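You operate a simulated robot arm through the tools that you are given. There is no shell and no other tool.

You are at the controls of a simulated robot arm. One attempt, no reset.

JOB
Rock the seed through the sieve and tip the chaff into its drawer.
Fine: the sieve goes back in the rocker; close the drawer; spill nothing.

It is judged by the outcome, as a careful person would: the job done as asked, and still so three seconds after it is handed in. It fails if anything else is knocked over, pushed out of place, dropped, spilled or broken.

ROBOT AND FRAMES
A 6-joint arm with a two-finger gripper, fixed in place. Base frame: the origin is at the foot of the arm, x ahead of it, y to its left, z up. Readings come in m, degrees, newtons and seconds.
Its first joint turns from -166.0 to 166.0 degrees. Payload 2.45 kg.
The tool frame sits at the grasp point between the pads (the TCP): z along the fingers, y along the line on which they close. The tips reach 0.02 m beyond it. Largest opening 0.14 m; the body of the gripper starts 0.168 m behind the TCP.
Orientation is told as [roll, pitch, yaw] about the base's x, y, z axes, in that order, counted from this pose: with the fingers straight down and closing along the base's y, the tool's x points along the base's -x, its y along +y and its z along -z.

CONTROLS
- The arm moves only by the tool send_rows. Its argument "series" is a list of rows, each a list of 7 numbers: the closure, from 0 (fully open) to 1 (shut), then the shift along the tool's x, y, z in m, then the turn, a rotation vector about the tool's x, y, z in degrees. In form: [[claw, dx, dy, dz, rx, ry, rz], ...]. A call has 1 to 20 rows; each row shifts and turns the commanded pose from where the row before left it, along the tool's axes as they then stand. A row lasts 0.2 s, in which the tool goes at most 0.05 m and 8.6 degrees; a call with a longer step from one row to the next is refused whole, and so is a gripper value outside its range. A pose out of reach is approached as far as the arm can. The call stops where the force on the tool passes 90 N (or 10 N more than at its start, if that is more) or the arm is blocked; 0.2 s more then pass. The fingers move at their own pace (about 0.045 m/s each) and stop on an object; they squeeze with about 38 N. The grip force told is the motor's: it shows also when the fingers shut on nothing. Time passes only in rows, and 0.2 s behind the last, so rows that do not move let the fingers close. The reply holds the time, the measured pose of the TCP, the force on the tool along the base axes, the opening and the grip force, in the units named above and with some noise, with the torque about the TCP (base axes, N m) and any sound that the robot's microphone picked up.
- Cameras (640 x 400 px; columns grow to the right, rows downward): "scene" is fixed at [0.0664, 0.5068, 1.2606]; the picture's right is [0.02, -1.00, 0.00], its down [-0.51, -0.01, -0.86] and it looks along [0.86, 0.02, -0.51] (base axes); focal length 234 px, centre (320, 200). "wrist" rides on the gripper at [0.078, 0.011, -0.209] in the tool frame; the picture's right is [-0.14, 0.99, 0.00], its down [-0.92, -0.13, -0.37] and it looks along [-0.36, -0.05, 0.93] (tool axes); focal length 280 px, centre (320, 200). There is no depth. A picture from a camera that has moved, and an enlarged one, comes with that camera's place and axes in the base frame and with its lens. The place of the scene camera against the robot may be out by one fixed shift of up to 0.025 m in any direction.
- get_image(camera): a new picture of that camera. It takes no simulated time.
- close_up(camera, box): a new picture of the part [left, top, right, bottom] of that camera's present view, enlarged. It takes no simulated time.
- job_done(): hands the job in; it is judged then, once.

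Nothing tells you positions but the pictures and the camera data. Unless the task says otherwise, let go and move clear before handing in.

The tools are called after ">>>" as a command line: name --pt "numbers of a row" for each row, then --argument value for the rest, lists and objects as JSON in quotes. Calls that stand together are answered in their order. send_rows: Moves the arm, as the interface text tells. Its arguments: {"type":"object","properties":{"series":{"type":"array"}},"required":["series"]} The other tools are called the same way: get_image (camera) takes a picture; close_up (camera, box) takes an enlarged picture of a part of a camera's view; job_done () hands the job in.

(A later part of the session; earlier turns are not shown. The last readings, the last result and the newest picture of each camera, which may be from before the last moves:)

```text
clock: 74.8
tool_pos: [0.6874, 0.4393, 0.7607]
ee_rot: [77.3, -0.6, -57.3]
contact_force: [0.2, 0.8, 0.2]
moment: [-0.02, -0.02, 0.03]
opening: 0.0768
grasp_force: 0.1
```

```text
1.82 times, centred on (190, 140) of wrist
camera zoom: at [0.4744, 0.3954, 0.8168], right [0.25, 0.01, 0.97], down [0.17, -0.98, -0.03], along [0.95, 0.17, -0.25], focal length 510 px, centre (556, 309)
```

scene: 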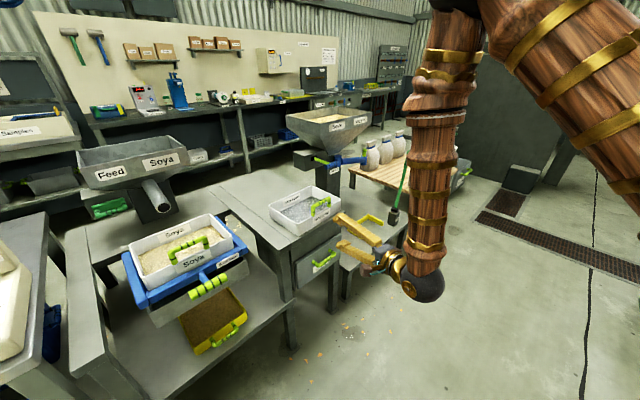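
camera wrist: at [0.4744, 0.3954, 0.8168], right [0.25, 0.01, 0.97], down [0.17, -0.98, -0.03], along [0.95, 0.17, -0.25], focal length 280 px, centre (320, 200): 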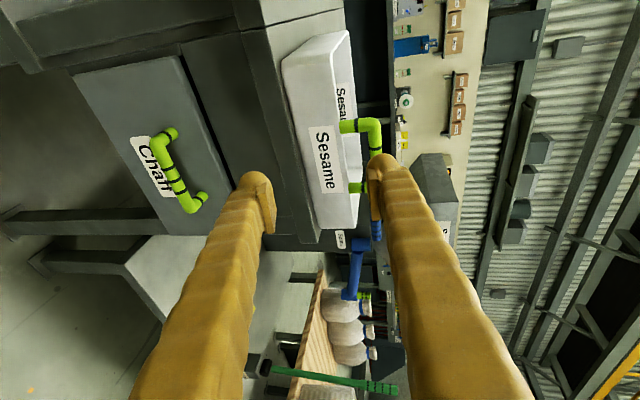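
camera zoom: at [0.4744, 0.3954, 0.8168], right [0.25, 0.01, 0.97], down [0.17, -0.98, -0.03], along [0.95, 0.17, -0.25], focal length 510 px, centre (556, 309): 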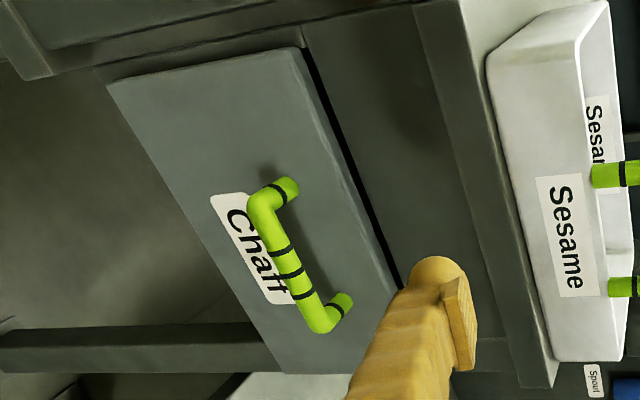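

I want to be certain whether the bed is still sinking, so I'll take the identical crop I used at the earlier strokes for comparison.

>>> close_up --camera "scene" --box '[110, 205, 240, 290]'

>>> close_up --camera "scene" --box '[180, 285, 250, 360]'

>>> close_up --camera "scene" --box '[265, 180, 345, 235]'

```text
4.71 times, centred on (175, 248) of scene
camera zoom: at [0.0664, 0.5068, 1.2606], right [0.02, -1.0, 0.0], down [-0.51, -0.01, -0.86], along [0.86, 0.02, -0.51], focal length 1099 px, centre (1002, -24)
```

zoom: 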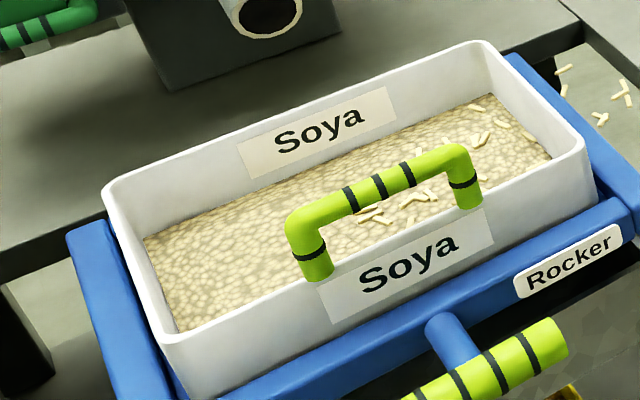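

```text
5.33 times, centred on (215, 322) of scene
camera zoom: at [0.0664, 0.5068, 1.2606], right [0.02, -1.0, 0.0], down [-0.51, -0.01, -0.86], along [0.86, 0.02, -0.51], focal length 1246 px, centre (880, -453)
```

zoom: 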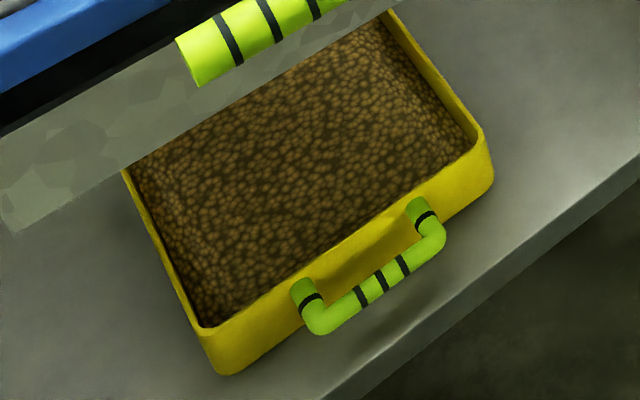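

```text
7.27 times, centred on (305, 208) of scene
camera zoom: at [0.0664, 0.5068, 1.2606], right [0.02, -1.0, 0.0], down [-0.51, -0.01, -0.86], along [0.86, 0.02, -0.51], focal length 1699 px, centre (429, 146)
```

zoom: 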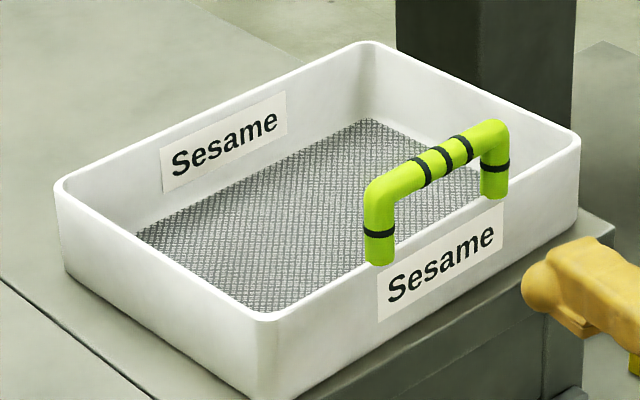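

The Sesame sieve's bare mesh sits about 53 mm below its rim, so the remaining soya bed is thin. The drawer handle re-measures at about (0.764, 0.487, 0.543); I'll tilt down to about 50° for it, turning about the wrist centre.

>>> send_rows --pt "0.68 0 -0.0202 -0.0007 3.86 0 0" --pt "0.68 0 -0.0202 -0.0007 3.86 0 0" --pt "0.68 0 -0.0202 -0.0007 3.86 0 0" --pt "0.68 0 -0.0202 -0.0007 3.86 0 0" --pt "0.68 0 -0.0202 -0.0007 3.86 0 0" --pt "0.68 0 -0.0202 -0.0007 3.86 0 0" --pt "0.68 0 -0.0202 -0.0007 3.86 0 0"

>>> get_image --camera "wrist"

```text
clock: 76.4
tool_pos: [0.6341, 0.4019, 0.6354]
ee_rot: [50.2, -0.6, -57.3]
contact_force: [-0.1, -0.3, 0.6]
moment: [0.02, 0.0, 0.0]
opening: 0.0449
grasp_force: 0.2
```

```text
taken
camera wrist: at [0.461, 0.386, 0.7767], right [0.6, 0.23, 0.76], down [0.19, -0.97, 0.15], along [0.78, 0.05, -0.63], focal length 280 px, centre (320, 200)
```

wrist: 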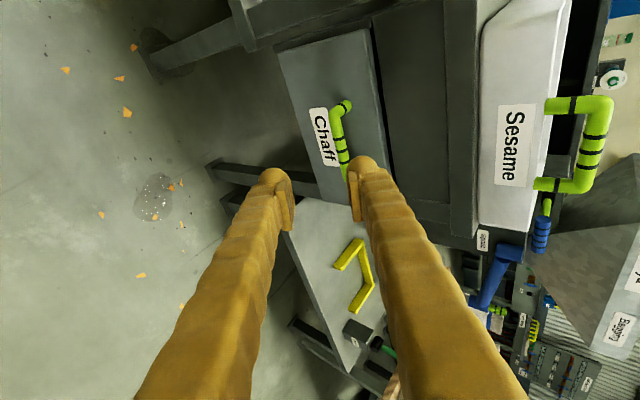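

The predicted handle pixel matches what I see. Aligning and moving in over the drawer handle.

>>> send_rows --pt "0.68 0.001 0.0283 0 0 0 0" --pt "0.68 0 0 0.035 0 0 0" --pt "0.68 0 0 0.035 0 0 0" --pt "0.68 0 0 0.035 0 0 0" --pt "0.68 0 0 0.035 0 0 0" --pt "0.68 0 0 0.03 0 0 0" --pt "0.68 0 0 0 0 0 0"

>>> get_image --camera "wrist"

>>> close_up --camera "scene" --box '[270, 210, 430, 320]'

```text
clock: 78.0
tool_pos: [0.7602, 0.4819, 0.55]
ee_rot: [50.4, -0.5, -57.4]
contact_force: [0.7, -0.2, 0.2]
moment: [-0.01, 0.02, -0.03]
opening: 0.0449
grasp_force: 0.1
```

```text
taken
camera wrist: at [0.5865, 0.4652, 0.6906], right [0.6, 0.23, 0.76], down [0.19, -0.97, 0.15], along [0.78, 0.05, -0.63], focal length 280 px, centre (320, 200)
```

wrist: 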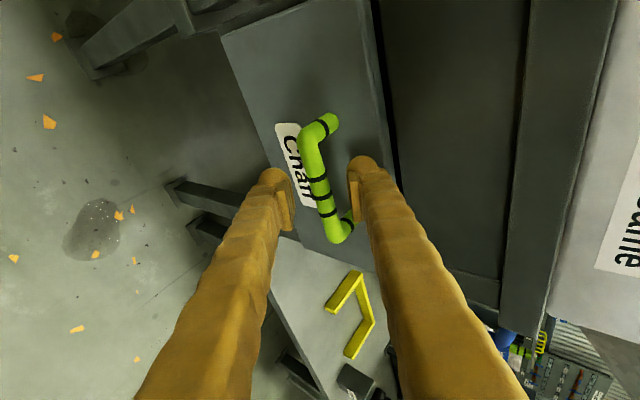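

```text
3.64 times, centred on (350, 265) of scene
camera zoom: at [0.0664, 0.5068, 1.2606], right [0.02, -1.0, 0.0], down [-0.51, -0.01, -0.86], along [0.86, 0.02, -0.51], focal length 849 px, centre (211, -36)
```

zoom: 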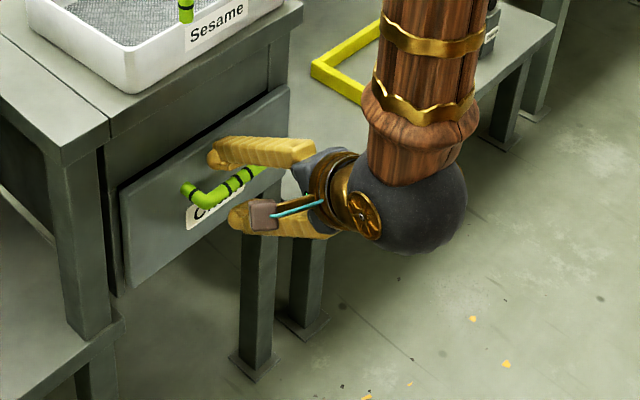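

The handle bar lies between the fingers. Closing on it.

>>> send_rows --pt "1 0 0 0 0 0 0" --pt "1 0 0 0 0 0 0" --pt "1 0 0 0 0 0 0" --pt "1 0 0 0 0 0 0"

>>> get_image --camera "wrist"

```text
clock: 79.0
tool_pos: [0.7596, 0.4809, 0.5504]
ee_rot: [50.2, -0.7, -57.3]
contact_force: [0.6, 0.0, -4.8]
moment: [-0.62, -0.54, 0.53]
opening: 0.0151
grasp_force: 40.8
```

```text
taken
camera wrist: at [0.5862, 0.465, 0.6906], right [0.6, 0.23, 0.76], down [0.19, -0.97, 0.15], along [0.78, 0.05, -0.63], focal length 280 px, centre (320, 200)
```

wrist: 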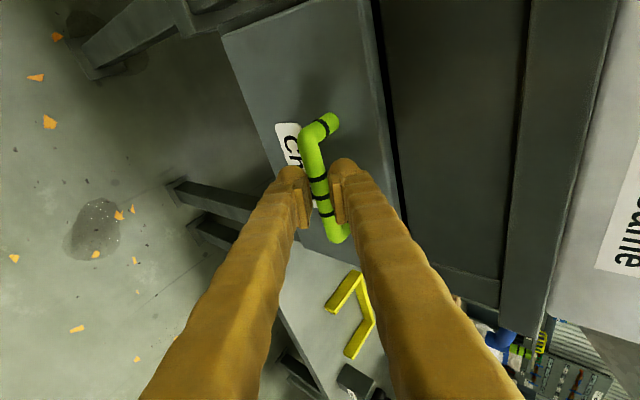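

The bar is gripped (about 15 mm). A small test pull toward me first.

>>> send_rows --pt "1 -0.0021 -0.0063 -0.0075 0 0 0" --pt "1 -0.0021 -0.0063 -0.0075 0 0 0" --pt "1 0 0 0 0 0 0"

>>> close_up --camera "scene" --box '[270, 210, 430, 320]'

```text
clock: 79.8
tool_pos: [0.7452, 0.4671, 0.5493]
ee_rot: [50.0, -0.6, -57.4]
contact_force: [-0.8, 0.1, 0.1]
moment: [0.0, 0.01, 0.01]
opening: 0.0001
grasp_force: 29.0
```

```text
3.64 times, centred on (350, 265) of scene
camera zoom: at [0.0664, 0.5068, 1.2606], right [0.02, -1.0, 0.0], down [-0.51, -0.01, -0.86], along [0.86, 0.02, -0.51], focal length 849 px, centre (211, -36)
```

zoom: 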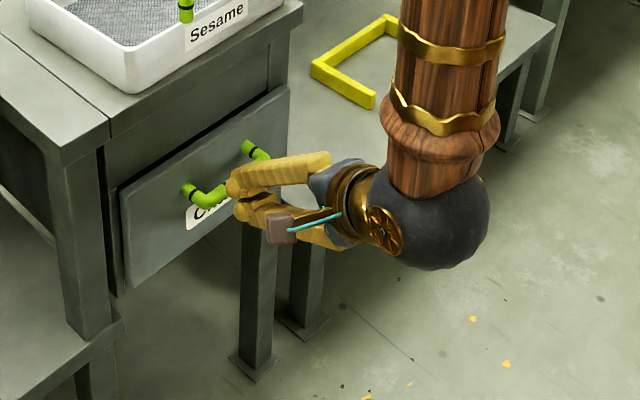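

The pads slid off: the bar was only at the fingertips. I'll back off, reopen and re-measure the handle from here.

>>> send_rows --pt "1 0 0 -0.03 0 0 0" --pt "0.66 0 0 -0.03 0 0 0" --pt "0.66 0 0 0 0 0 0" --pt "0.66 0 0 0 0 0 0"

>>> get_image --camera "wrist"

>>> close_up --camera "wrist" --box '[220, 40, 420, 240]'

>>> close_up --camera "scene" --box '[290, 230, 370, 290]'

```text
clock: 80.8
tool_pos: [0.7075, 0.4432, 0.588]
ee_rot: [50.2, -0.7, -57.3]
contact_force: [-0.7, 0.7, 0.0]
moment: [0.01, 0.03, 0.0]
opening: 0.0478
grasp_force: 0.1
```

```text
taken
camera wrist: at [0.5336, 0.4283, 0.7284], right [0.6, 0.23, 0.76], down [0.19, -0.97, 0.15], along [0.78, 0.05, -0.63], focal length 280 px, centre (320, 200)
```

wrist: 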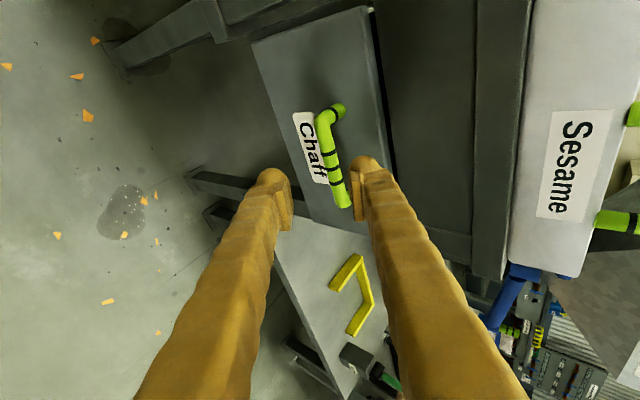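

```text
2.00 times, centred on (320, 140) of wrist
camera zoom: at [0.5336, 0.4283, 0.7284], right [0.6, 0.23, 0.76], down [0.19, -0.97, 0.15], along [0.78, 0.05, -0.63], focal length 561 px, centre (320, 320)
```

zoom: 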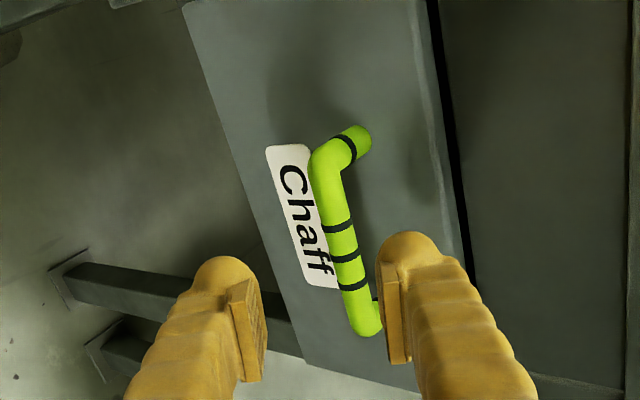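

```text
6.67 times, centred on (330, 260) of scene
camera zoom: at [0.0664, 0.5068, 1.2606], right [0.02, -1.0, 0.0], down [-0.51, -0.01, -0.86], along [0.86, 0.02, -0.51], focal length 1557 px, centre (253, -200)
```

zoom: 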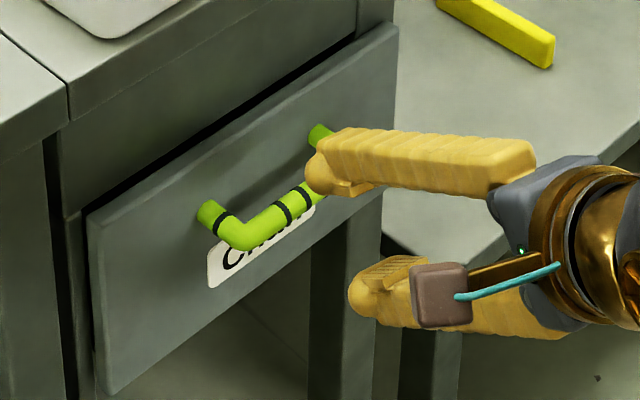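

Fresh measurements from several views put the bar at (0.772, 0.482, 0.541). I'll go in about 13 mm deeper than before and grip again.

>>> send_rows --pt "0.66 -0.0023 0.012 0.02 0 0 0" --pt "0.66 0 0 0.03 0 0 0" --pt "0.66 0 0 0.025 0 0 0" --pt "0.66 0 0 0.016 0 0 0" --pt "0.66 0 0 0 0 0 0"

>>> get_image --camera "wrist"

```text
clock: 82.0
tool_pos: [0.7727, 0.4814, 0.5385]
ee_rot: [50.1, -0.6, -57.5]
contact_force: [-34.7, -35.2, 20.3]
moment: [1.46, -1.32, 0.32]
opening: 0.04
grasp_force: 0.0
```

```text
taken
camera wrist: at [0.5994, 0.4666, 0.6792], right [0.6, 0.23, 0.76], down [0.19, -0.97, 0.15], along [0.77, 0.05, -0.63], focal length 280 px, centre (320, 200)
```

wrist: 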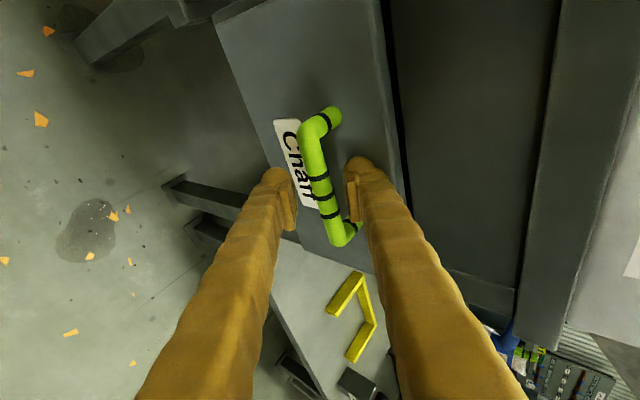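

The upper fingertip is touching the drawer front. I'll ease back 4 mm and close on the bar, which draws that finger away from the panel.

>>> send_rows --pt "0.7 0 -0.002 -0.004 0 0 0" --pt "1 0 0 0 0 0 0" --pt "1 0 0 0 0 0 0" --pt "1 0 0 0 0 0 0"

>>> get_image --camera "wrist"

```text
clock: 83.0
tool_pos: [0.7707, 0.4816, 0.5423]
ee_rot: [50.5, -0.6, -57.3]
contact_force: [3.4, 5.9, 31.7]
moment: [-0.54, -0.82, 0.7]
opening: 0.0163
grasp_force: 37.4
```

```text
taken
camera wrist: at [0.5969, 0.4659, 0.6817], right [0.6, 0.23, 0.77], down [0.19, -0.97, 0.15], along [0.78, 0.06, -0.63], focal length 280 px, centre (320, 200)
```

wrist: 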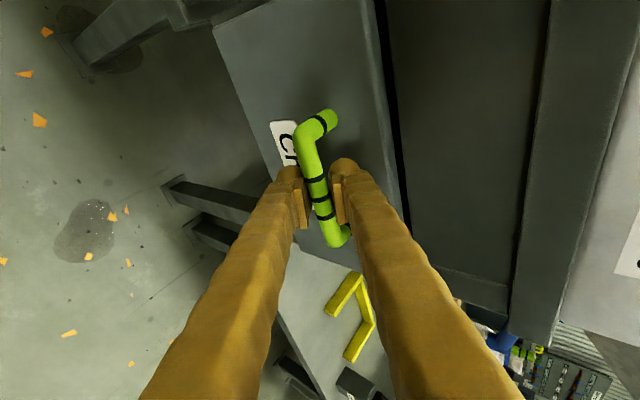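

Gripped at 16 mm, but the hand sits slightly low on the bar. I'll shift up a few millimetres to relieve that, then try the pull.

>>> send_rows --pt "1 0 0.003 0 0 0 0" --pt "1 0 0 0 0 0 0"

>>> send_rows --pt "1 -0.0011 -0.0031 -0.0038 0 0 0" --pt "1 -0.0011 -0.0031 -0.0038 0 0 0" --pt "1 0 0 0 0 0 0"

```text
clock: 83.6
tool_pos: [0.7701, 0.4824, 0.5409]
ee_rot: [50.2, -0.7, -57.3]
contact_force: [-2.5, 10.7, 15.9]
moment: [-0.69, -0.74, 1.08]
opening: 0.0157
grasp_force: 41.3
```

```text
clock: 84.4
tool_pos: [0.7633, 0.4743, 0.5415]
ee_rot: [50.2, -0.6, -57.2]
contact_force: [-24.9, 24.4, 11.6]
moment: [-0.57, -0.57, 1.31]
opening: 0.0158
grasp_force: 41.5
```

>>> close_up --camera "scene" --box '[270, 210, 430, 320]'

>>> get_image --camera "wrist"

```text
3.64 times, centred on (350, 265) of scene
camera zoom: at [0.0664, 0.5068, 1.2606], right [0.02, -1.0, 0.0], down [-0.51, -0.01, -0.86], along [0.86, 0.02, -0.51], focal length 849 px, centre (211, -36)
```

zoom: 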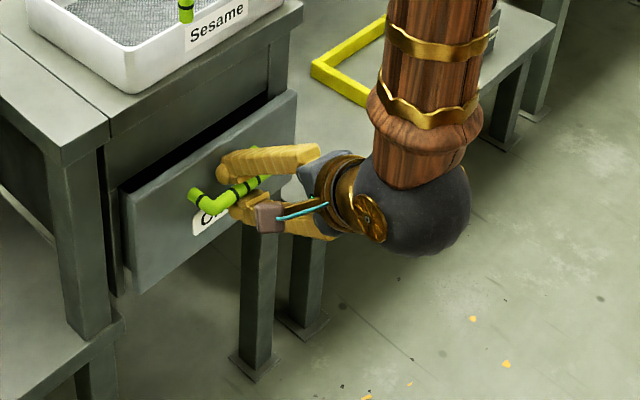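

```text
taken
camera wrist: at [0.5909, 0.4592, 0.6825], right [0.6, 0.23, 0.76], down [0.19, -0.97, 0.15], along [0.77, 0.06, -0.63], focal length 280 px, centre (320, 200)
```

wrist: 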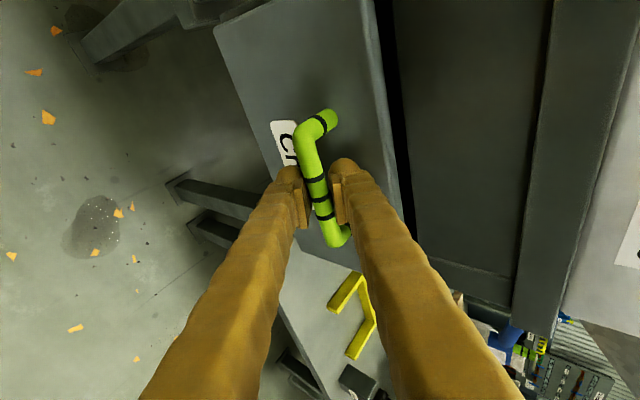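

The drawer is coming out. I'll relieve the slight sideways load and keep pulling in small stages.

>>> send_rows --pt "1 0.002 -0.0003 -0.0003 0 0 0" --pt "1 -0.003 -0.0094 -0.0113 0 0 0" --pt "1 -0.003 -0.0094 -0.0113 0 0 0" --pt "1 -0.003 -0.0094 -0.0113 0 0 0" --pt "1 0 0 0 0 0 0"

```text
clock: 85.6
tool_pos: [0.7308, 0.4443, 0.5411]
ee_rot: [50.4, -0.7, -57.4]
contact_force: [5.9, -7.5, 6.7]
moment: [-0.74, -0.79, 0.92]
opening: 0.0156
grasp_force: 41.7
```

>>> send_rows --pt "1 -0.0032 -0.0094 -0.0113 0 0 0" --pt "1 -0.0032 -0.0094 -0.0113 0 0 0" --pt "1 -0.0032 -0.0094 -0.0113 0 0 0" --pt "1 -0.0032 -0.0094 -0.0113 0 0 0" --pt "1 0 0 0 0 0 0"

>>> close_up --camera "scene" --box '[250, 180, 430, 320]'

```text
clock: 86.8
tool_pos: [0.6891, 0.4016, 0.5407]
ee_rot: [50.2, -0.7, -57.4]
contact_force: [25.4, -24.7, -6.5]
moment: [-0.75, -0.8, 0.92]
opening: 0.0158
grasp_force: 41.7
```

```text
2.86 times, centred on (340, 250) of scene
camera zoom: at [0.0664, 0.5068, 1.2606], right [0.02, -1.0, 0.0], down [-0.51, -0.01, -0.86], along [0.86, 0.02, -0.51], focal length 667 px, centre (263, 57)
```

zoom: 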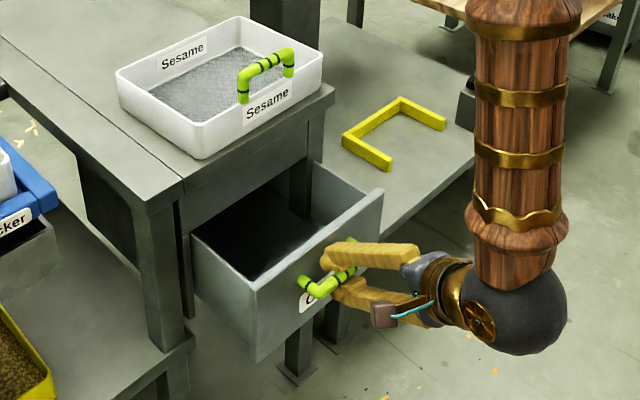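

The drawer is about 11 cm open and empty inside. Continuing the pull, watching for the end stop.

>>> send_rows --pt "1 -0.004 -0.0093 -0.0112 0 0 0" --pt "1 -0.0032 -0.0094 -0.0113 0 0 0" --pt "1 -0.0032 -0.0094 -0.0113 0 0 0" --pt "1 -0.0032 -0.0094 -0.0113 0 0 0" --pt "1 0 0 0 0 0 0"

```text
clock: 88.0
tool_pos: [0.6468, 0.3594, 0.5419]
ee_rot: [50.2, -0.6, -57.3]
contact_force: [15.7, -15.4, -29.6]
moment: [-0.81, -0.75, 0.99]
opening: 0.016
grasp_force: 42.1
```

>>> send_rows --pt "1 -0.0036 -0.0102 -0.0106 0 0 0" --pt "1 -0.0032 -0.0094 -0.0113 0 0 0" --pt "1 -0.0032 -0.0094 -0.0113 0 0 0" --pt "1 0 0 0 0 0 0"

>>> close_up --camera "scene" --box '[250, 180, 430, 320]'

>>> get_image --camera "wrist"

```text
clock: 89.0
tool_pos: [0.6154, 0.3266, 0.5421]
ee_rot: [50.2, -0.6, -57.4]
contact_force: [-2.7, 1.6, -23.6]
moment: [-0.77, -0.68, 1.1]
opening: 0.0157
grasp_force: 41.6
```

```text
2.86 times, centred on (340, 250) of scene
camera zoom: at [0.0664, 0.5068, 1.2606], right [0.02, -1.0, 0.0], down [-0.51, -0.01, -0.86], along [0.86, 0.02, -0.51], focal length 667 px, centre (263, 57)
```

zoom: 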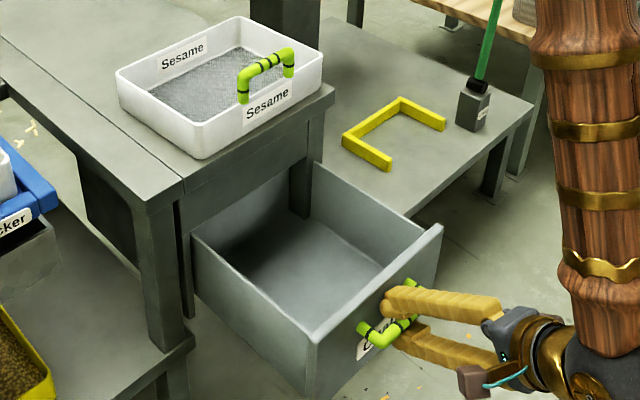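

```text
taken
camera wrist: at [0.4421, 0.3113, 0.6826], right [0.6, 0.23, 0.76], down [0.19, -0.97, 0.15], along [0.77, 0.06, -0.63], focal length 280 px, centre (320, 200)
```

wrist: 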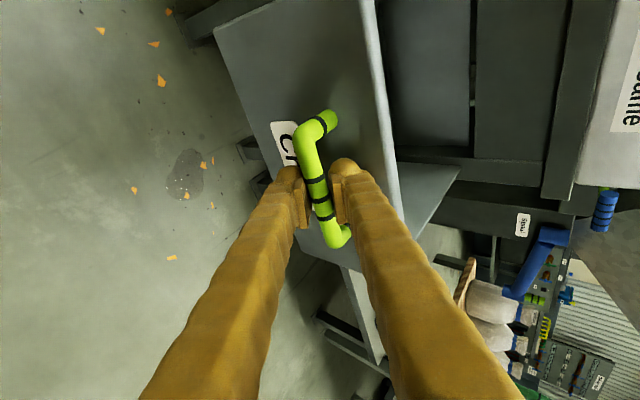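

The drawer is open about 22 cm. A little more would help, so I'll pull gently another 3 cm and watch for resistance.

>>> send_rows --pt "1 -0.0021 -0.0071 -0.0069 0 0 0" --pt "1 -0.0021 -0.0063 -0.0075 0 0 0" --pt "1 -0.0021 -0.0063 -0.0075 0 0 0" --pt "1 0 0 0 0 0 0"

>>> close_up --camera "scene" --box '[250, 180, 430, 320]'

```text
clock: 89.7
tool_pos: [0.6166, 0.32, 0.5363]
ee_rot: [50.9, -0.7, -57.2]
contact_force: [2.3, -0.2, 14.1]
moment: [-0.73, -1.01, 1.17]
opening: 0.0151
grasp_force: 40.4
out of reach, approached as far as the arm can: row 1, 2, 3
stopped in row 3: the force on the tool passed its limit at 106 N (the readings are from after the stop); the commanded pose is now the measured one
```

```text
2.86 times, centred on (340, 250) of scene
camera zoom: at [0.0664, 0.5068, 1.2606], right [0.02, -1.0, 0.0], down [-0.51, -0.01, -0.86], along [0.86, 0.02, -0.51], focal length 667 px, centre (263, 57)
```

zoom: 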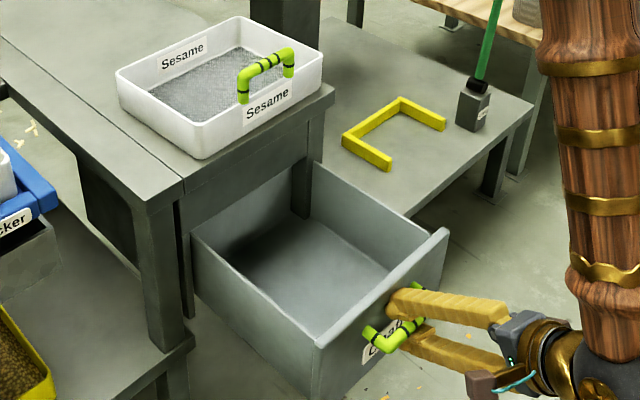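

That's the drawer's end (and about my inner reach). I'll release the bar with a small opening, then rotate the hand more upright around the bar so I can withdraw upward.

>>> send_rows --pt "0.73 0 0 0 0 0 0" --pt "0.73 0 0 0 0 0 0" --pt "0.73 0 0 0 0 0 0"

>>> get_image --camera "wrist"

```text
clock: 90.5
tool_pos: [0.6163, 0.3197, 0.5364]
ee_rot: [50.8, -0.6, -57.0]
contact_force: [-0.8, -0.4, -0.5]
moment: [0.0, 0.03, 0.0]
opening: 0.0373
grasp_force: 0.2
```

```text
taken
camera wrist: at [0.442, 0.3024, 0.6753], right [0.6, 0.23, 0.77], down [0.19, -0.97, 0.14], along [0.78, 0.06, -0.62], focal length 280 px, centre (320, 200)
```

wrist: 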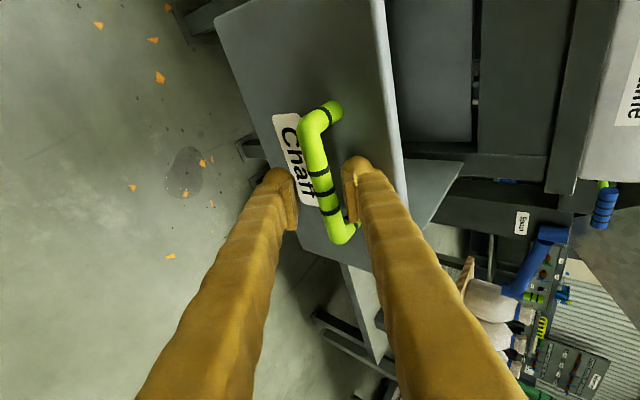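

>>> send_rows --pt "0.73 0 0 -0.01 3 0 0" --pt "0.73 0 0 -0.012 3 0 0" --pt "0.73 0 0 -0.014 4 0 0" --pt "0.73 0 0 -0.016 4 0 0" --pt "0.73 0 0 -0.02 4 0 0" --pt "0.73 0 0 -0.025 4 0 0"

>>> get_image --camera "wrist"

>>> close_up --camera "scene" --box '[250, 180, 430, 320]'

```text
clock: 91.9
tool_pos: [0.5713, 0.2905, 0.6077]
ee_rot: [28.6, -0.7, -57.1]
contact_force: [0.3, 0.1, -0.3]
moment: [-0.02, 0.01, 0.04]
opening: 0.0375
grasp_force: 0.0
out of reach, approached as far as the arm can: row 1, 2
```

```text
taken
camera wrist: at [0.4512, 0.3086, 0.795], right [0.8, 0.36, 0.48], down [0.26, -0.93, 0.27], along [0.54, -0.1, -0.84], focal length 280 px, centre (320, 200)
```

wrist: 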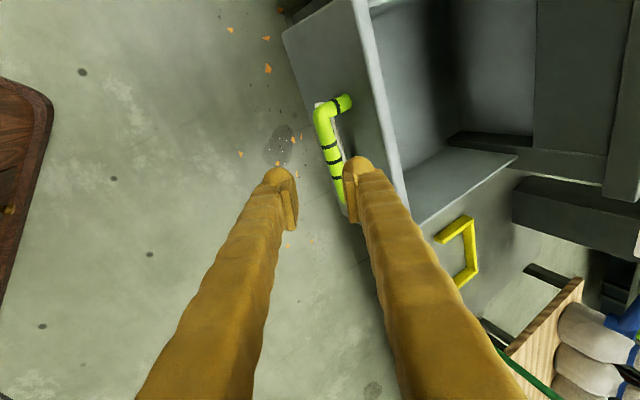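

```text
2.86 times, centred on (340, 250) of scene
camera zoom: at [0.0664, 0.5068, 1.2606], right [0.02, -1.0, 0.0], down [-0.51, -0.01, -0.86], along [0.86, 0.02, -0.51], focal length 667 px, centre (263, 57)
```

zoom: 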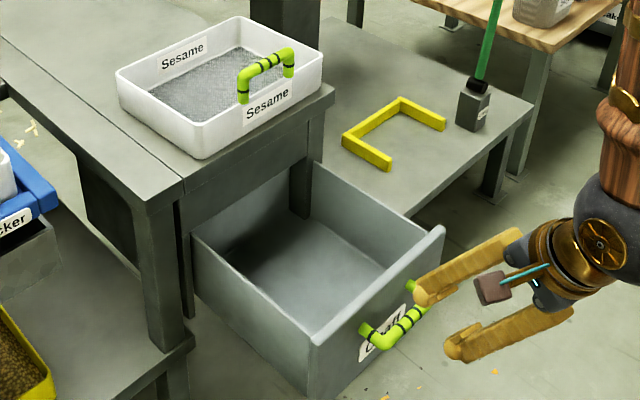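

The handle is released and the drawer stays open, showing an empty box about 21 by 22 cm. Next is the sieve, so I'll bring the tool back toward horizontal, turning about the wrist centre above the drawer.

>>> send_rows --pt "0.73 0 0.0209 -0.0007 -4 0 0" --pt "0.73 0 0.0209 -0.0007 -4 0 0" --pt "0.73 0 0.0209 -0.0007 -4 0 0" --pt "0.73 0 0.0209 -0.0007 -4 0 0" --pt "0.73 0 0.0209 -0.0007 -4 0 0" --pt "0.73 0 0.0209 -0.0007 -4 0 0" --pt "0.73 0 0.0209 -0.0007 -4 0 0" --pt "0.73 0 0.0209 -0.0007 -4 0 0"

```text
clock: 93.7
tool_pos: [0.6771, 0.3599, 0.7235]
ee_rot: [60.9, -0.5, -57.1]
contact_force: [-0.1, 0.9, -1.2]
moment: [-0.02, 0.02, 0.0]
opening: 0.0377
grasp_force: 0.1
out of reach, approached as far as the arm can: row 3, 7
```

>>> send_rows --pt "0.73 0 0.0393 -0.0219 0 0 0" --pt "0.73 0 0.0393 -0.0219 0 0 0" --pt "0.73 0 0.0393 -0.0219 0 0 0" --pt "0.73 0 0.0393 -0.0219 0 0 0" --pt "0.73 0 0.0393 -0.0219 -4 0 0" --pt "0.73 0 0.0 0.0 -4 0 0"

>>> get_image --camera "wrist"

>>> get_image --camera "scene"

```text
clock: 95.1
tool_pos: [0.6785, 0.3636, 0.9475]
ee_rot: [68.8, -0.6, -57.1]
contact_force: [0.0, -0.3, -0.1]
moment: [-0.02, -0.01, 0.02]
opening: 0.0379
grasp_force: 0.0
out of reach, approached as far as the arm can: row 1
```

```text
taken
camera wrist: at [0.4746, 0.3267, 1.0325], right [0.37, 0.09, 0.92], down [0.17, -0.98, 0.02], along [0.91, 0.15, -0.38], focal length 280 px, centre (320, 200)
```

wrist: 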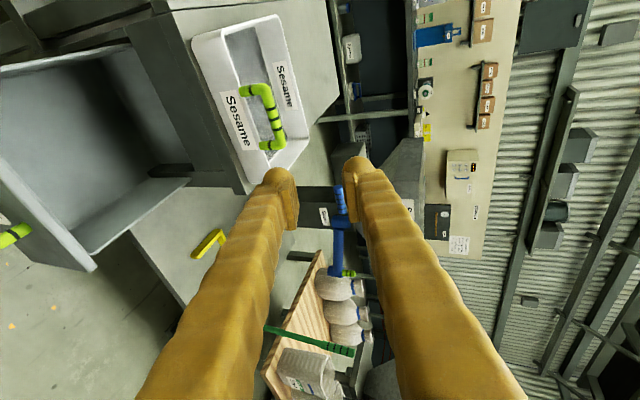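

```text
taken
```

scene: 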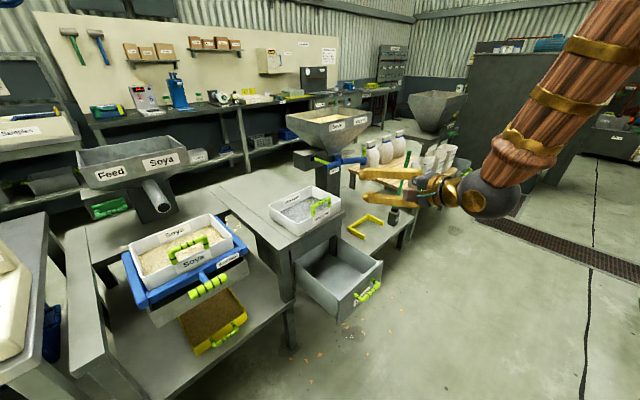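

All clear. Swinging over to the sieve side at safe height.

>>> send_rows --pt "0.73 0.045 -0.0005 -0.0012 0 2.63 -1.02" --pt "0.73 0.045 -0.0005 -0.0012 0 2.63 -1.02" --pt "0.73 0.045 -0.0005 -0.0012 0 2.63 -1.02" --pt "0.73 0.045 -0.0005 -0.0012 0 2.63 -1.02" --pt "0.73 0.045 -0.0005 -0.0012 0 2.63 -1.02" --pt "0.73 0.045 -0.0005 -0.0012 0 2.63 -1.02" --pt "0.73 0.045 -0.0005 -0.0012 0 2.63 -1.02" --pt "0.73 0.045 -0.0005 -0.0012 0 2.63 -1.02" --pt "0.73 0.045 -0.0005 -0.0012 0 2.63 -1.02"

>>> get_image --camera "wrist"

```text
clock: 97.1
tool_pos: [0.3974, 0.6513, 0.945]
ee_rot: [68.5, -0.6, -31.6]
contact_force: [-0.6, -0.3, -0.2]
moment: [0.0, -0.03, -0.01]
opening: 0.0379
grasp_force: 0.1
out of reach, approached as far as the arm can: row 1, 3, 5
```

```text
taken
camera wrist: at [0.2301, 0.5308, 1.0307], right [0.3, 0.24, 0.92], down [0.58, -0.82, 0.03], along [0.76, 0.53, -0.38], focal length 280 px, centre (320, 200)
```

wrist: 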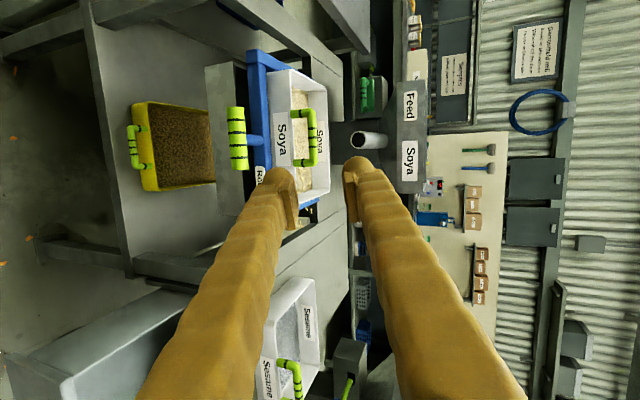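

Now facing the sieve. I'll zoom on its handle to refine the grasp point.

>>> close_up --camera "wrist" --box '[220, 40, 360, 220]'

```text
2.22 times, centred on (290, 130) of wrist
camera zoom: at [0.2301, 0.5308, 1.0307], right [0.3, 0.24, 0.92], down [0.58, -0.82, 0.03], along [0.76, 0.53, -0.38], focal length 623 px, centre (387, 356)
```

zoom: 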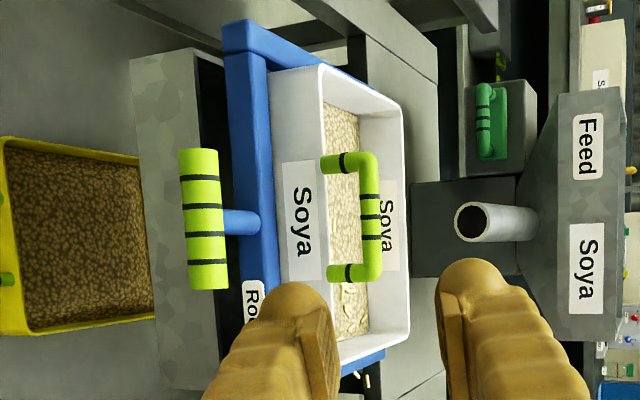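

The handle reads about (0.547, 0.890, 0.82), matching my estimate. Moving to a near-horizontal pre-grasp about 11 cm short of it.

>>> send_rows --pt "0.757 0 -0.0085 0.0399 -3.3 0 0" --pt "0.757 0 -0.0108 0.0391 -3.3 0 0" --pt "0.757 0 -0.0131 0.0384 -3.3 0 0" --pt "0.757 0 -0.0154 0.0376 -3.3 0 0" --pt "0.757 0 -0.0177 0.0368 -3.3 0 0" --pt "0.757 0 0 0 0 0 0"

>>> get_image --camera "wrist"

>>> close_up --camera "wrist" --box '[280, 60, 440, 220]'

>>> close_up --camera "scene" --box '[110, 190, 320, 320]'

```text
clock: 98.5
tool_pos: [0.4871, 0.7917, 0.8317]
ee_rot: [85.1, -0.5, -31.7]
contact_force: [-0.4, 0.0, -0.6]
moment: [0.02, -0.01, 0.0]
opening: 0.0338
grasp_force: 0.1
```

```text
taken
camera wrist: at [0.3114, 0.6572, 0.8605], right [0.15, 0.01, 0.99], down [0.58, -0.81, -0.09], along [0.8, 0.59, -0.13], focal length 280 px, centre (320, 200)
```

wrist: 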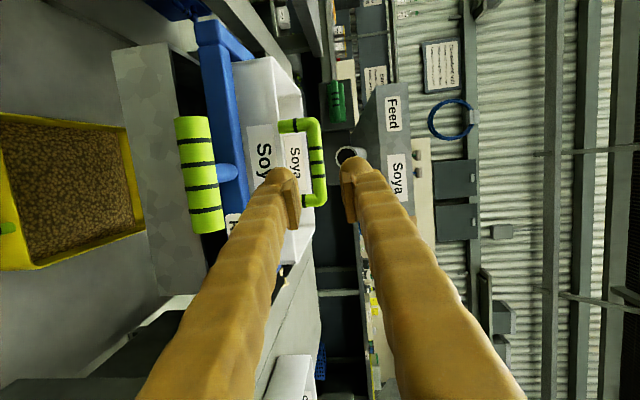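

```text
2.50 times, centred on (360, 140) of wrist
camera zoom: at [0.3114, 0.6572, 0.8605], right [0.15, 0.01, 0.99], down [0.58, -0.81, -0.09], along [0.8, 0.59, -0.13], focal length 701 px, centre (220, 350)
```

zoom: 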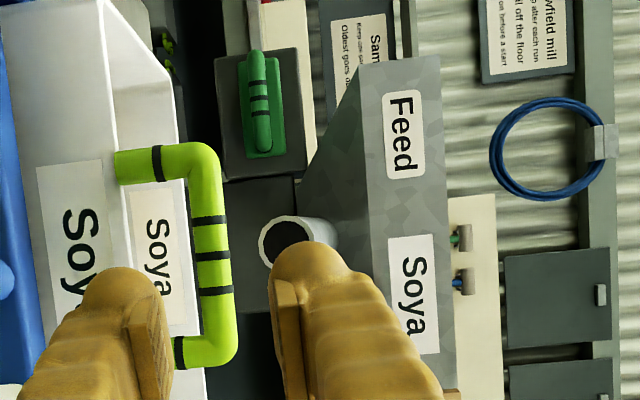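

```text
3.05 times, centred on (215, 255) of scene
camera zoom: at [0.0664, 0.5068, 1.2606], right [0.02, -1.0, 0.0], down [-0.51, -0.01, -0.86], along [0.86, 0.02, -0.51], focal length 712 px, centre (640, 32)
```

zoom: 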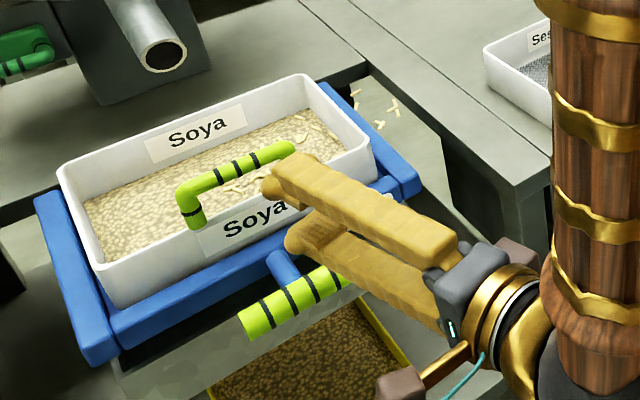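

The bar sits dead ahead, 115 mm away and about 3 mm low of centre. Advancing with the fingers just wide enough to pass above and below it.

>>> send_rows --pt "0.757 0 -0.0029 0.025 0 0 0" --pt "0.757 0 0 0.03 0 0 0" --pt "0.757 0 0 0.025 0 0 0" --pt "0.757 0 0 0.015 0 0 0" --pt "0.757 0 0 0 0 0 0"

>>> close_up --camera "wrist" --box '[240, 60, 440, 260]'

>>> close_up --camera "scene" --box '[130, 200, 290, 300]'

```text
clock: 99.7
tool_pos: [0.5391, 0.8732, 0.8218]
ee_rot: [85.0, -0.6, -31.8]
contact_force: [-0.4, -0.7, -0.3]
moment: [0.0, 0.0, 0.01]
opening: 0.0342
grasp_force: 0.1
```

```text
2.00 times, centred on (340, 160) of wrist
camera zoom: at [0.3628, 0.7376, 0.8491], right [0.15, 0.01, 0.99], down [0.58, -0.81, -0.09], along [0.8, 0.59, -0.13], focal length 561 px, centre (280, 280)
```

zoom: 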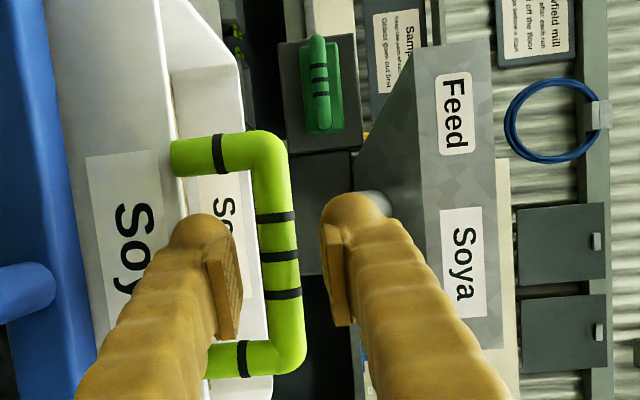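

```text
4.00 times, centred on (210, 250) of scene
camera zoom: at [0.0664, 0.5068, 1.2606], right [0.02, -1.0, 0.0], down [-0.51, -0.01, -0.86], along [0.86, 0.02, -0.51], focal length 934 px, centre (760, 0)
```

zoom: 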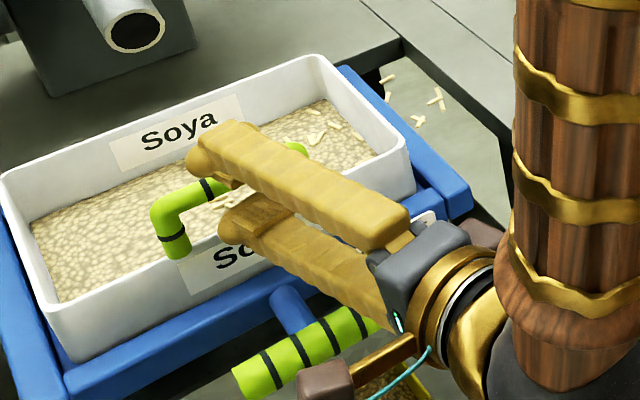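

Well centred vertically and sideways. Final 20 mm in, then close on the bar.

>>> send_rows --pt "0.757 0 0 0.012 0 0 0" --pt "0.757 0 0 0.009 0 0 0" --pt "0.757 0 0 0 0 0 0"

>>> close_up --camera "wrist" --box '[240, 60, 440, 260]'

```text
clock: 100.3
tool_pos: [0.5469, 0.8856, 0.8176]
ee_rot: [84.7, -0.6, -31.7]
contact_force: [-32.7, -43.0, 14.8]
moment: [-1.71, 0.96, -0.77]
opening: 0.0294
grasp_force: 0.0
stopped in row 3: the force on the tool passed its limit at 136 N (the readings are from after the stop); the commanded pose is now the measured one
```

```text
2.00 times, centred on (340, 160) of wrist
camera zoom: at [0.3705, 0.7504, 0.8467], right [0.16, 0.01, 0.99], down [0.58, -0.81, -0.08], along [0.8, 0.59, -0.13], focal length 561 px, centre (280, 280)
```

zoom: 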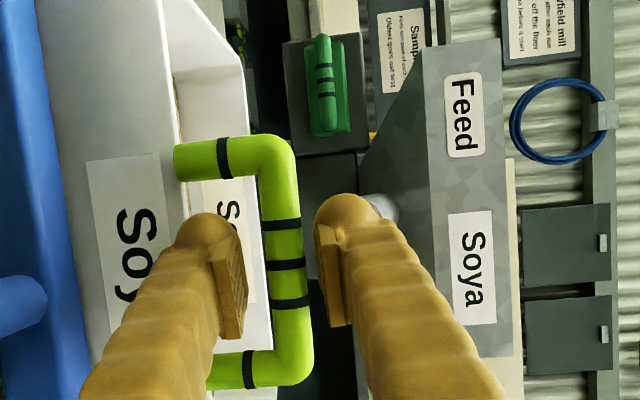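

The lower finger bumped the front rim: the fingers are thicker than I assumed, so there isn't room to slide under the bar horizontally. I'll back out and check nothing shifted.

>>> send_rows --pt "0.757 0 0 -0.02 0 0 0" --pt "0.757 0 0 -0.04 0 0 0" --pt "0.757 0 0 -0.04 0 0 0" --pt "0.757 0 0 0 0 0 0"

>>> close_up --camera "scene" --box '[110, 190, 320, 320]'

>>> close_up --camera "scene" --box '[110, 205, 240, 290]'

>>> get_image --camera "wrist"

```text
clock: 101.3
tool_pos: [0.4956, 0.7998, 0.8276]
ee_rot: [84.7, -0.6, -31.8]
contact_force: [-0.1, -0.3, -0.2]
moment: [-0.01, -0.01, -0.01]
opening: 0.0339
grasp_force: 0.1
```

```text
3.05 times, centred on (215, 255) of scene
camera zoom: at [0.0664, 0.5068, 1.2606], right [0.02, -1.0, 0.0], down [-0.51, -0.01, -0.86], along [0.86, 0.02, -0.51], focal length 712 px, centre (640, 32)
```

zoom: 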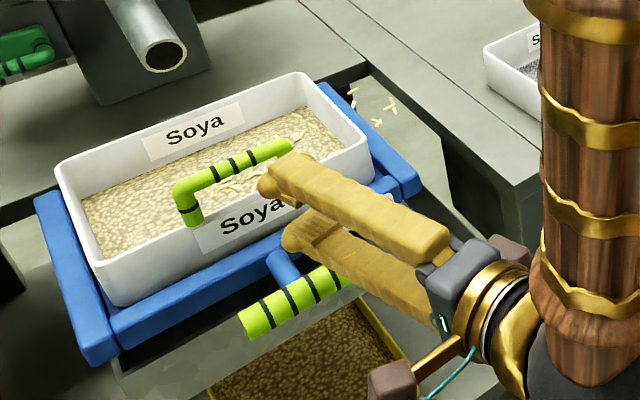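

```text
4.71 times, centred on (175, 248) of scene
camera zoom: at [0.0664, 0.5068, 1.2606], right [0.02, -1.0, 0.0], down [-0.51, -0.01, -0.86], along [0.86, 0.02, -0.51], focal length 1099 px, centre (1002, -24)
```

zoom: 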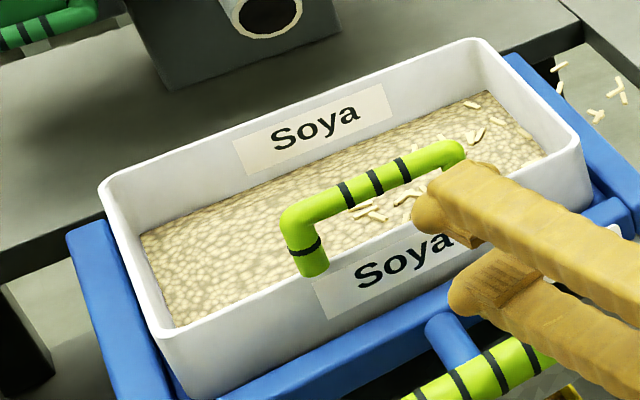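

```text
taken
camera wrist: at [0.3189, 0.6654, 0.8561], right [0.16, 0.01, 0.99], down [0.58, -0.81, -0.08], along [0.8, 0.59, -0.13], focal length 280 px, centre (320, 200)
```

wrist: 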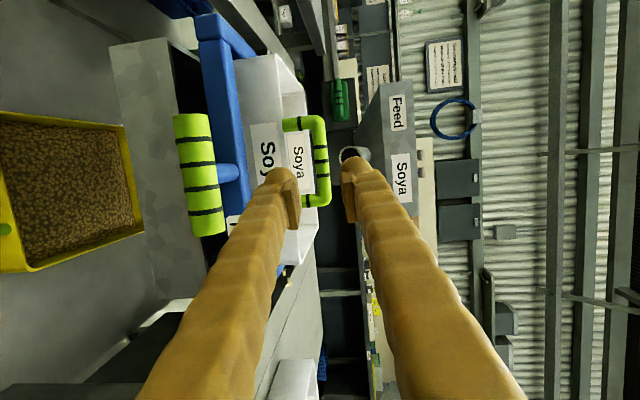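

The sieve only nudged about 3 mm and is still seated in the rocker, nothing spilled. I'll use a steeper approach (about 57° tilt) so the lower finger stays clear of the rim.

>>> send_rows --pt "0.786 0 0.0112 0.0004 5.54 0 0" --pt "0.786 0 0.0112 -0.0007 5.54 0 0" --pt "0.786 0 0.011 -0.0018 5.54 0 0" --pt "0.786 0 0.0108 -0.0028 5.54 0 0" --pt "0.786 0 0.0105 -0.0039 5.54 0 0" --pt "0.786 0 0 0 0 0 0"

>>> get_image --camera "wrist"

>>> close_up --camera "wrist" --box '[240, 80, 400, 240]'

```text
clock: 102.8
tool_pos: [0.4988, 0.8092, 0.8809]
ee_rot: [57.0, -0.5, -31.8]
contact_force: [-0.3, -0.7, 0.8]
moment: [0.01, 0.0, 0.01]
opening: 0.03
grasp_force: 0.0
```

```text
taken
camera wrist: at [0.3416, 0.706, 1.0034], right [0.39, 0.39, 0.83], down [0.58, -0.81, 0.1], along [0.71, 0.44, -0.55], focal length 280 px, centre (320, 200)
```

wrist: 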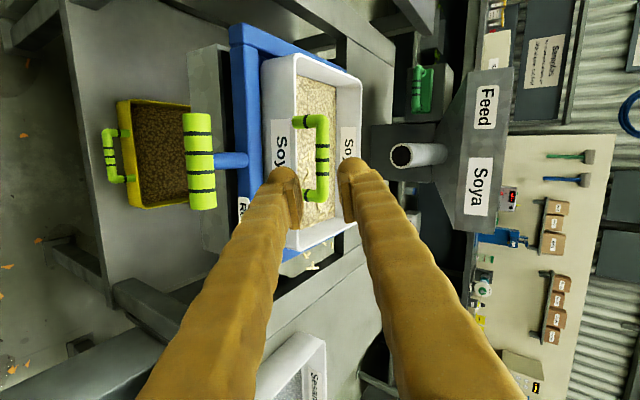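

```text
2.50 times, centred on (320, 160) of wrist
camera zoom: at [0.3416, 0.706, 1.0034], right [0.39, 0.39, 0.83], down [0.58, -0.81, 0.1], along [0.71, 0.44, -0.55], focal length 701 px, centre (320, 300)
```

zoom: 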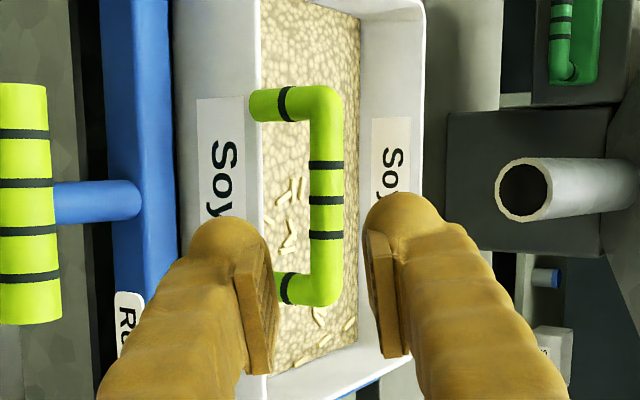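

Bar measured at about (0.549, 0.892, 0.820), 107 mm to go with 2–3 mm up-correction. Advancing slowly.

>>> send_rows --pt "0.786 0 0.0025 0.02 0 0 0" --pt "0.786 0 0 0.03 0 0 0" --pt "0.786 0 0 0.025 0 0 0" --pt "0.786 0 0 0.015 0 0 0" --pt "0.786 0 0 0 0 0 0"

>>> close_up --camera "wrist" --box '[240, 80, 400, 240]'

>>> close_up --camera "scene" --box '[130, 200, 290, 300]'

```text
clock: 104.0
tool_pos: [0.5408, 0.8722, 0.8353]
ee_rot: [57.1, -0.7, -31.7]
contact_force: [0.1, -1.2, -1.1]
moment: [0.01, -0.01, -0.01]
opening: 0.0304
grasp_force: 0.1
```

```text
2.50 times, centred on (320, 160) of wrist
camera zoom: at [0.383, 0.77, 0.957], right [0.39, 0.39, 0.83], down [0.58, -0.81, 0.1], along [0.71, 0.44, -0.54], focal length 701 px, centre (320, 300)
```

zoom: 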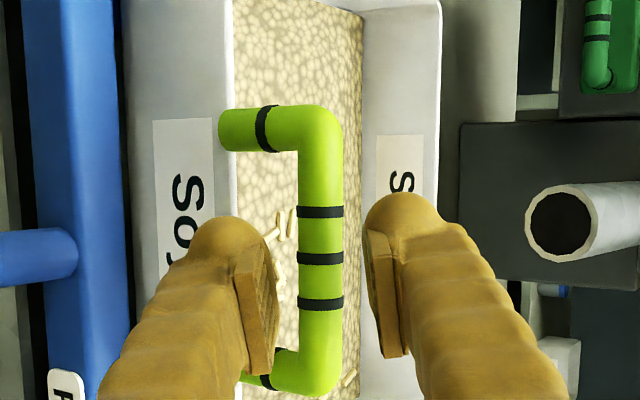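

```text
4.00 times, centred on (210, 250) of scene
camera zoom: at [0.0664, 0.5068, 1.2606], right [0.02, -1.0, 0.0], down [-0.51, -0.01, -0.86], along [0.86, 0.02, -0.51], focal length 934 px, centre (760, 0)
```

zoom: 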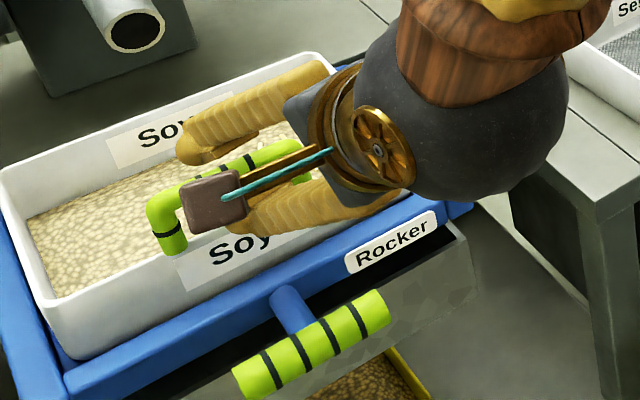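

Nicely centred. Last 20 mm in two short steps, then I'll check for contact before closing.

>>> send_rows --pt "0.786 0 0 0.01 0 0 0" --pt "0.786 0 0 0.009 0 0 0" --pt "0.786 0 0 0 0 0 0"

>>> close_up --camera "wrist" --box '[240, 80, 400, 240]'

```text
clock: 104.8
tool_pos: [0.5491, 0.8859, 0.8255]
ee_rot: [56.9, -0.6, -31.8]
contact_force: [0.6, 0.2, -0.5]
moment: [-0.02, 0.0, -0.04]
opening: 0.0297
grasp_force: 0.1
```

```text
2.50 times, centred on (320, 160) of wrist
camera zoom: at [0.391, 0.7832, 0.9471], right [0.39, 0.39, 0.83], down [0.58, -0.81, 0.1], along [0.71, 0.44, -0.54], focal length 701 px, centre (320, 300)
```

zoom: 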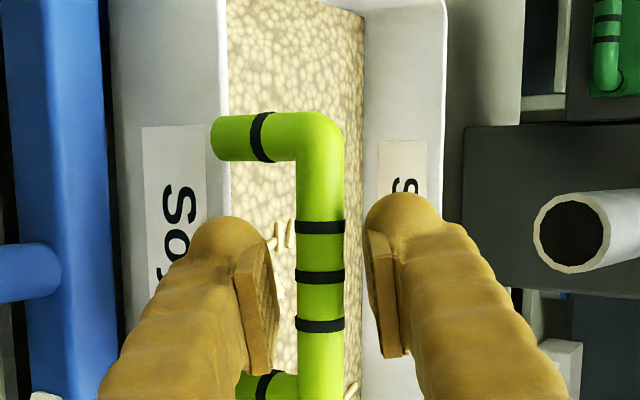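

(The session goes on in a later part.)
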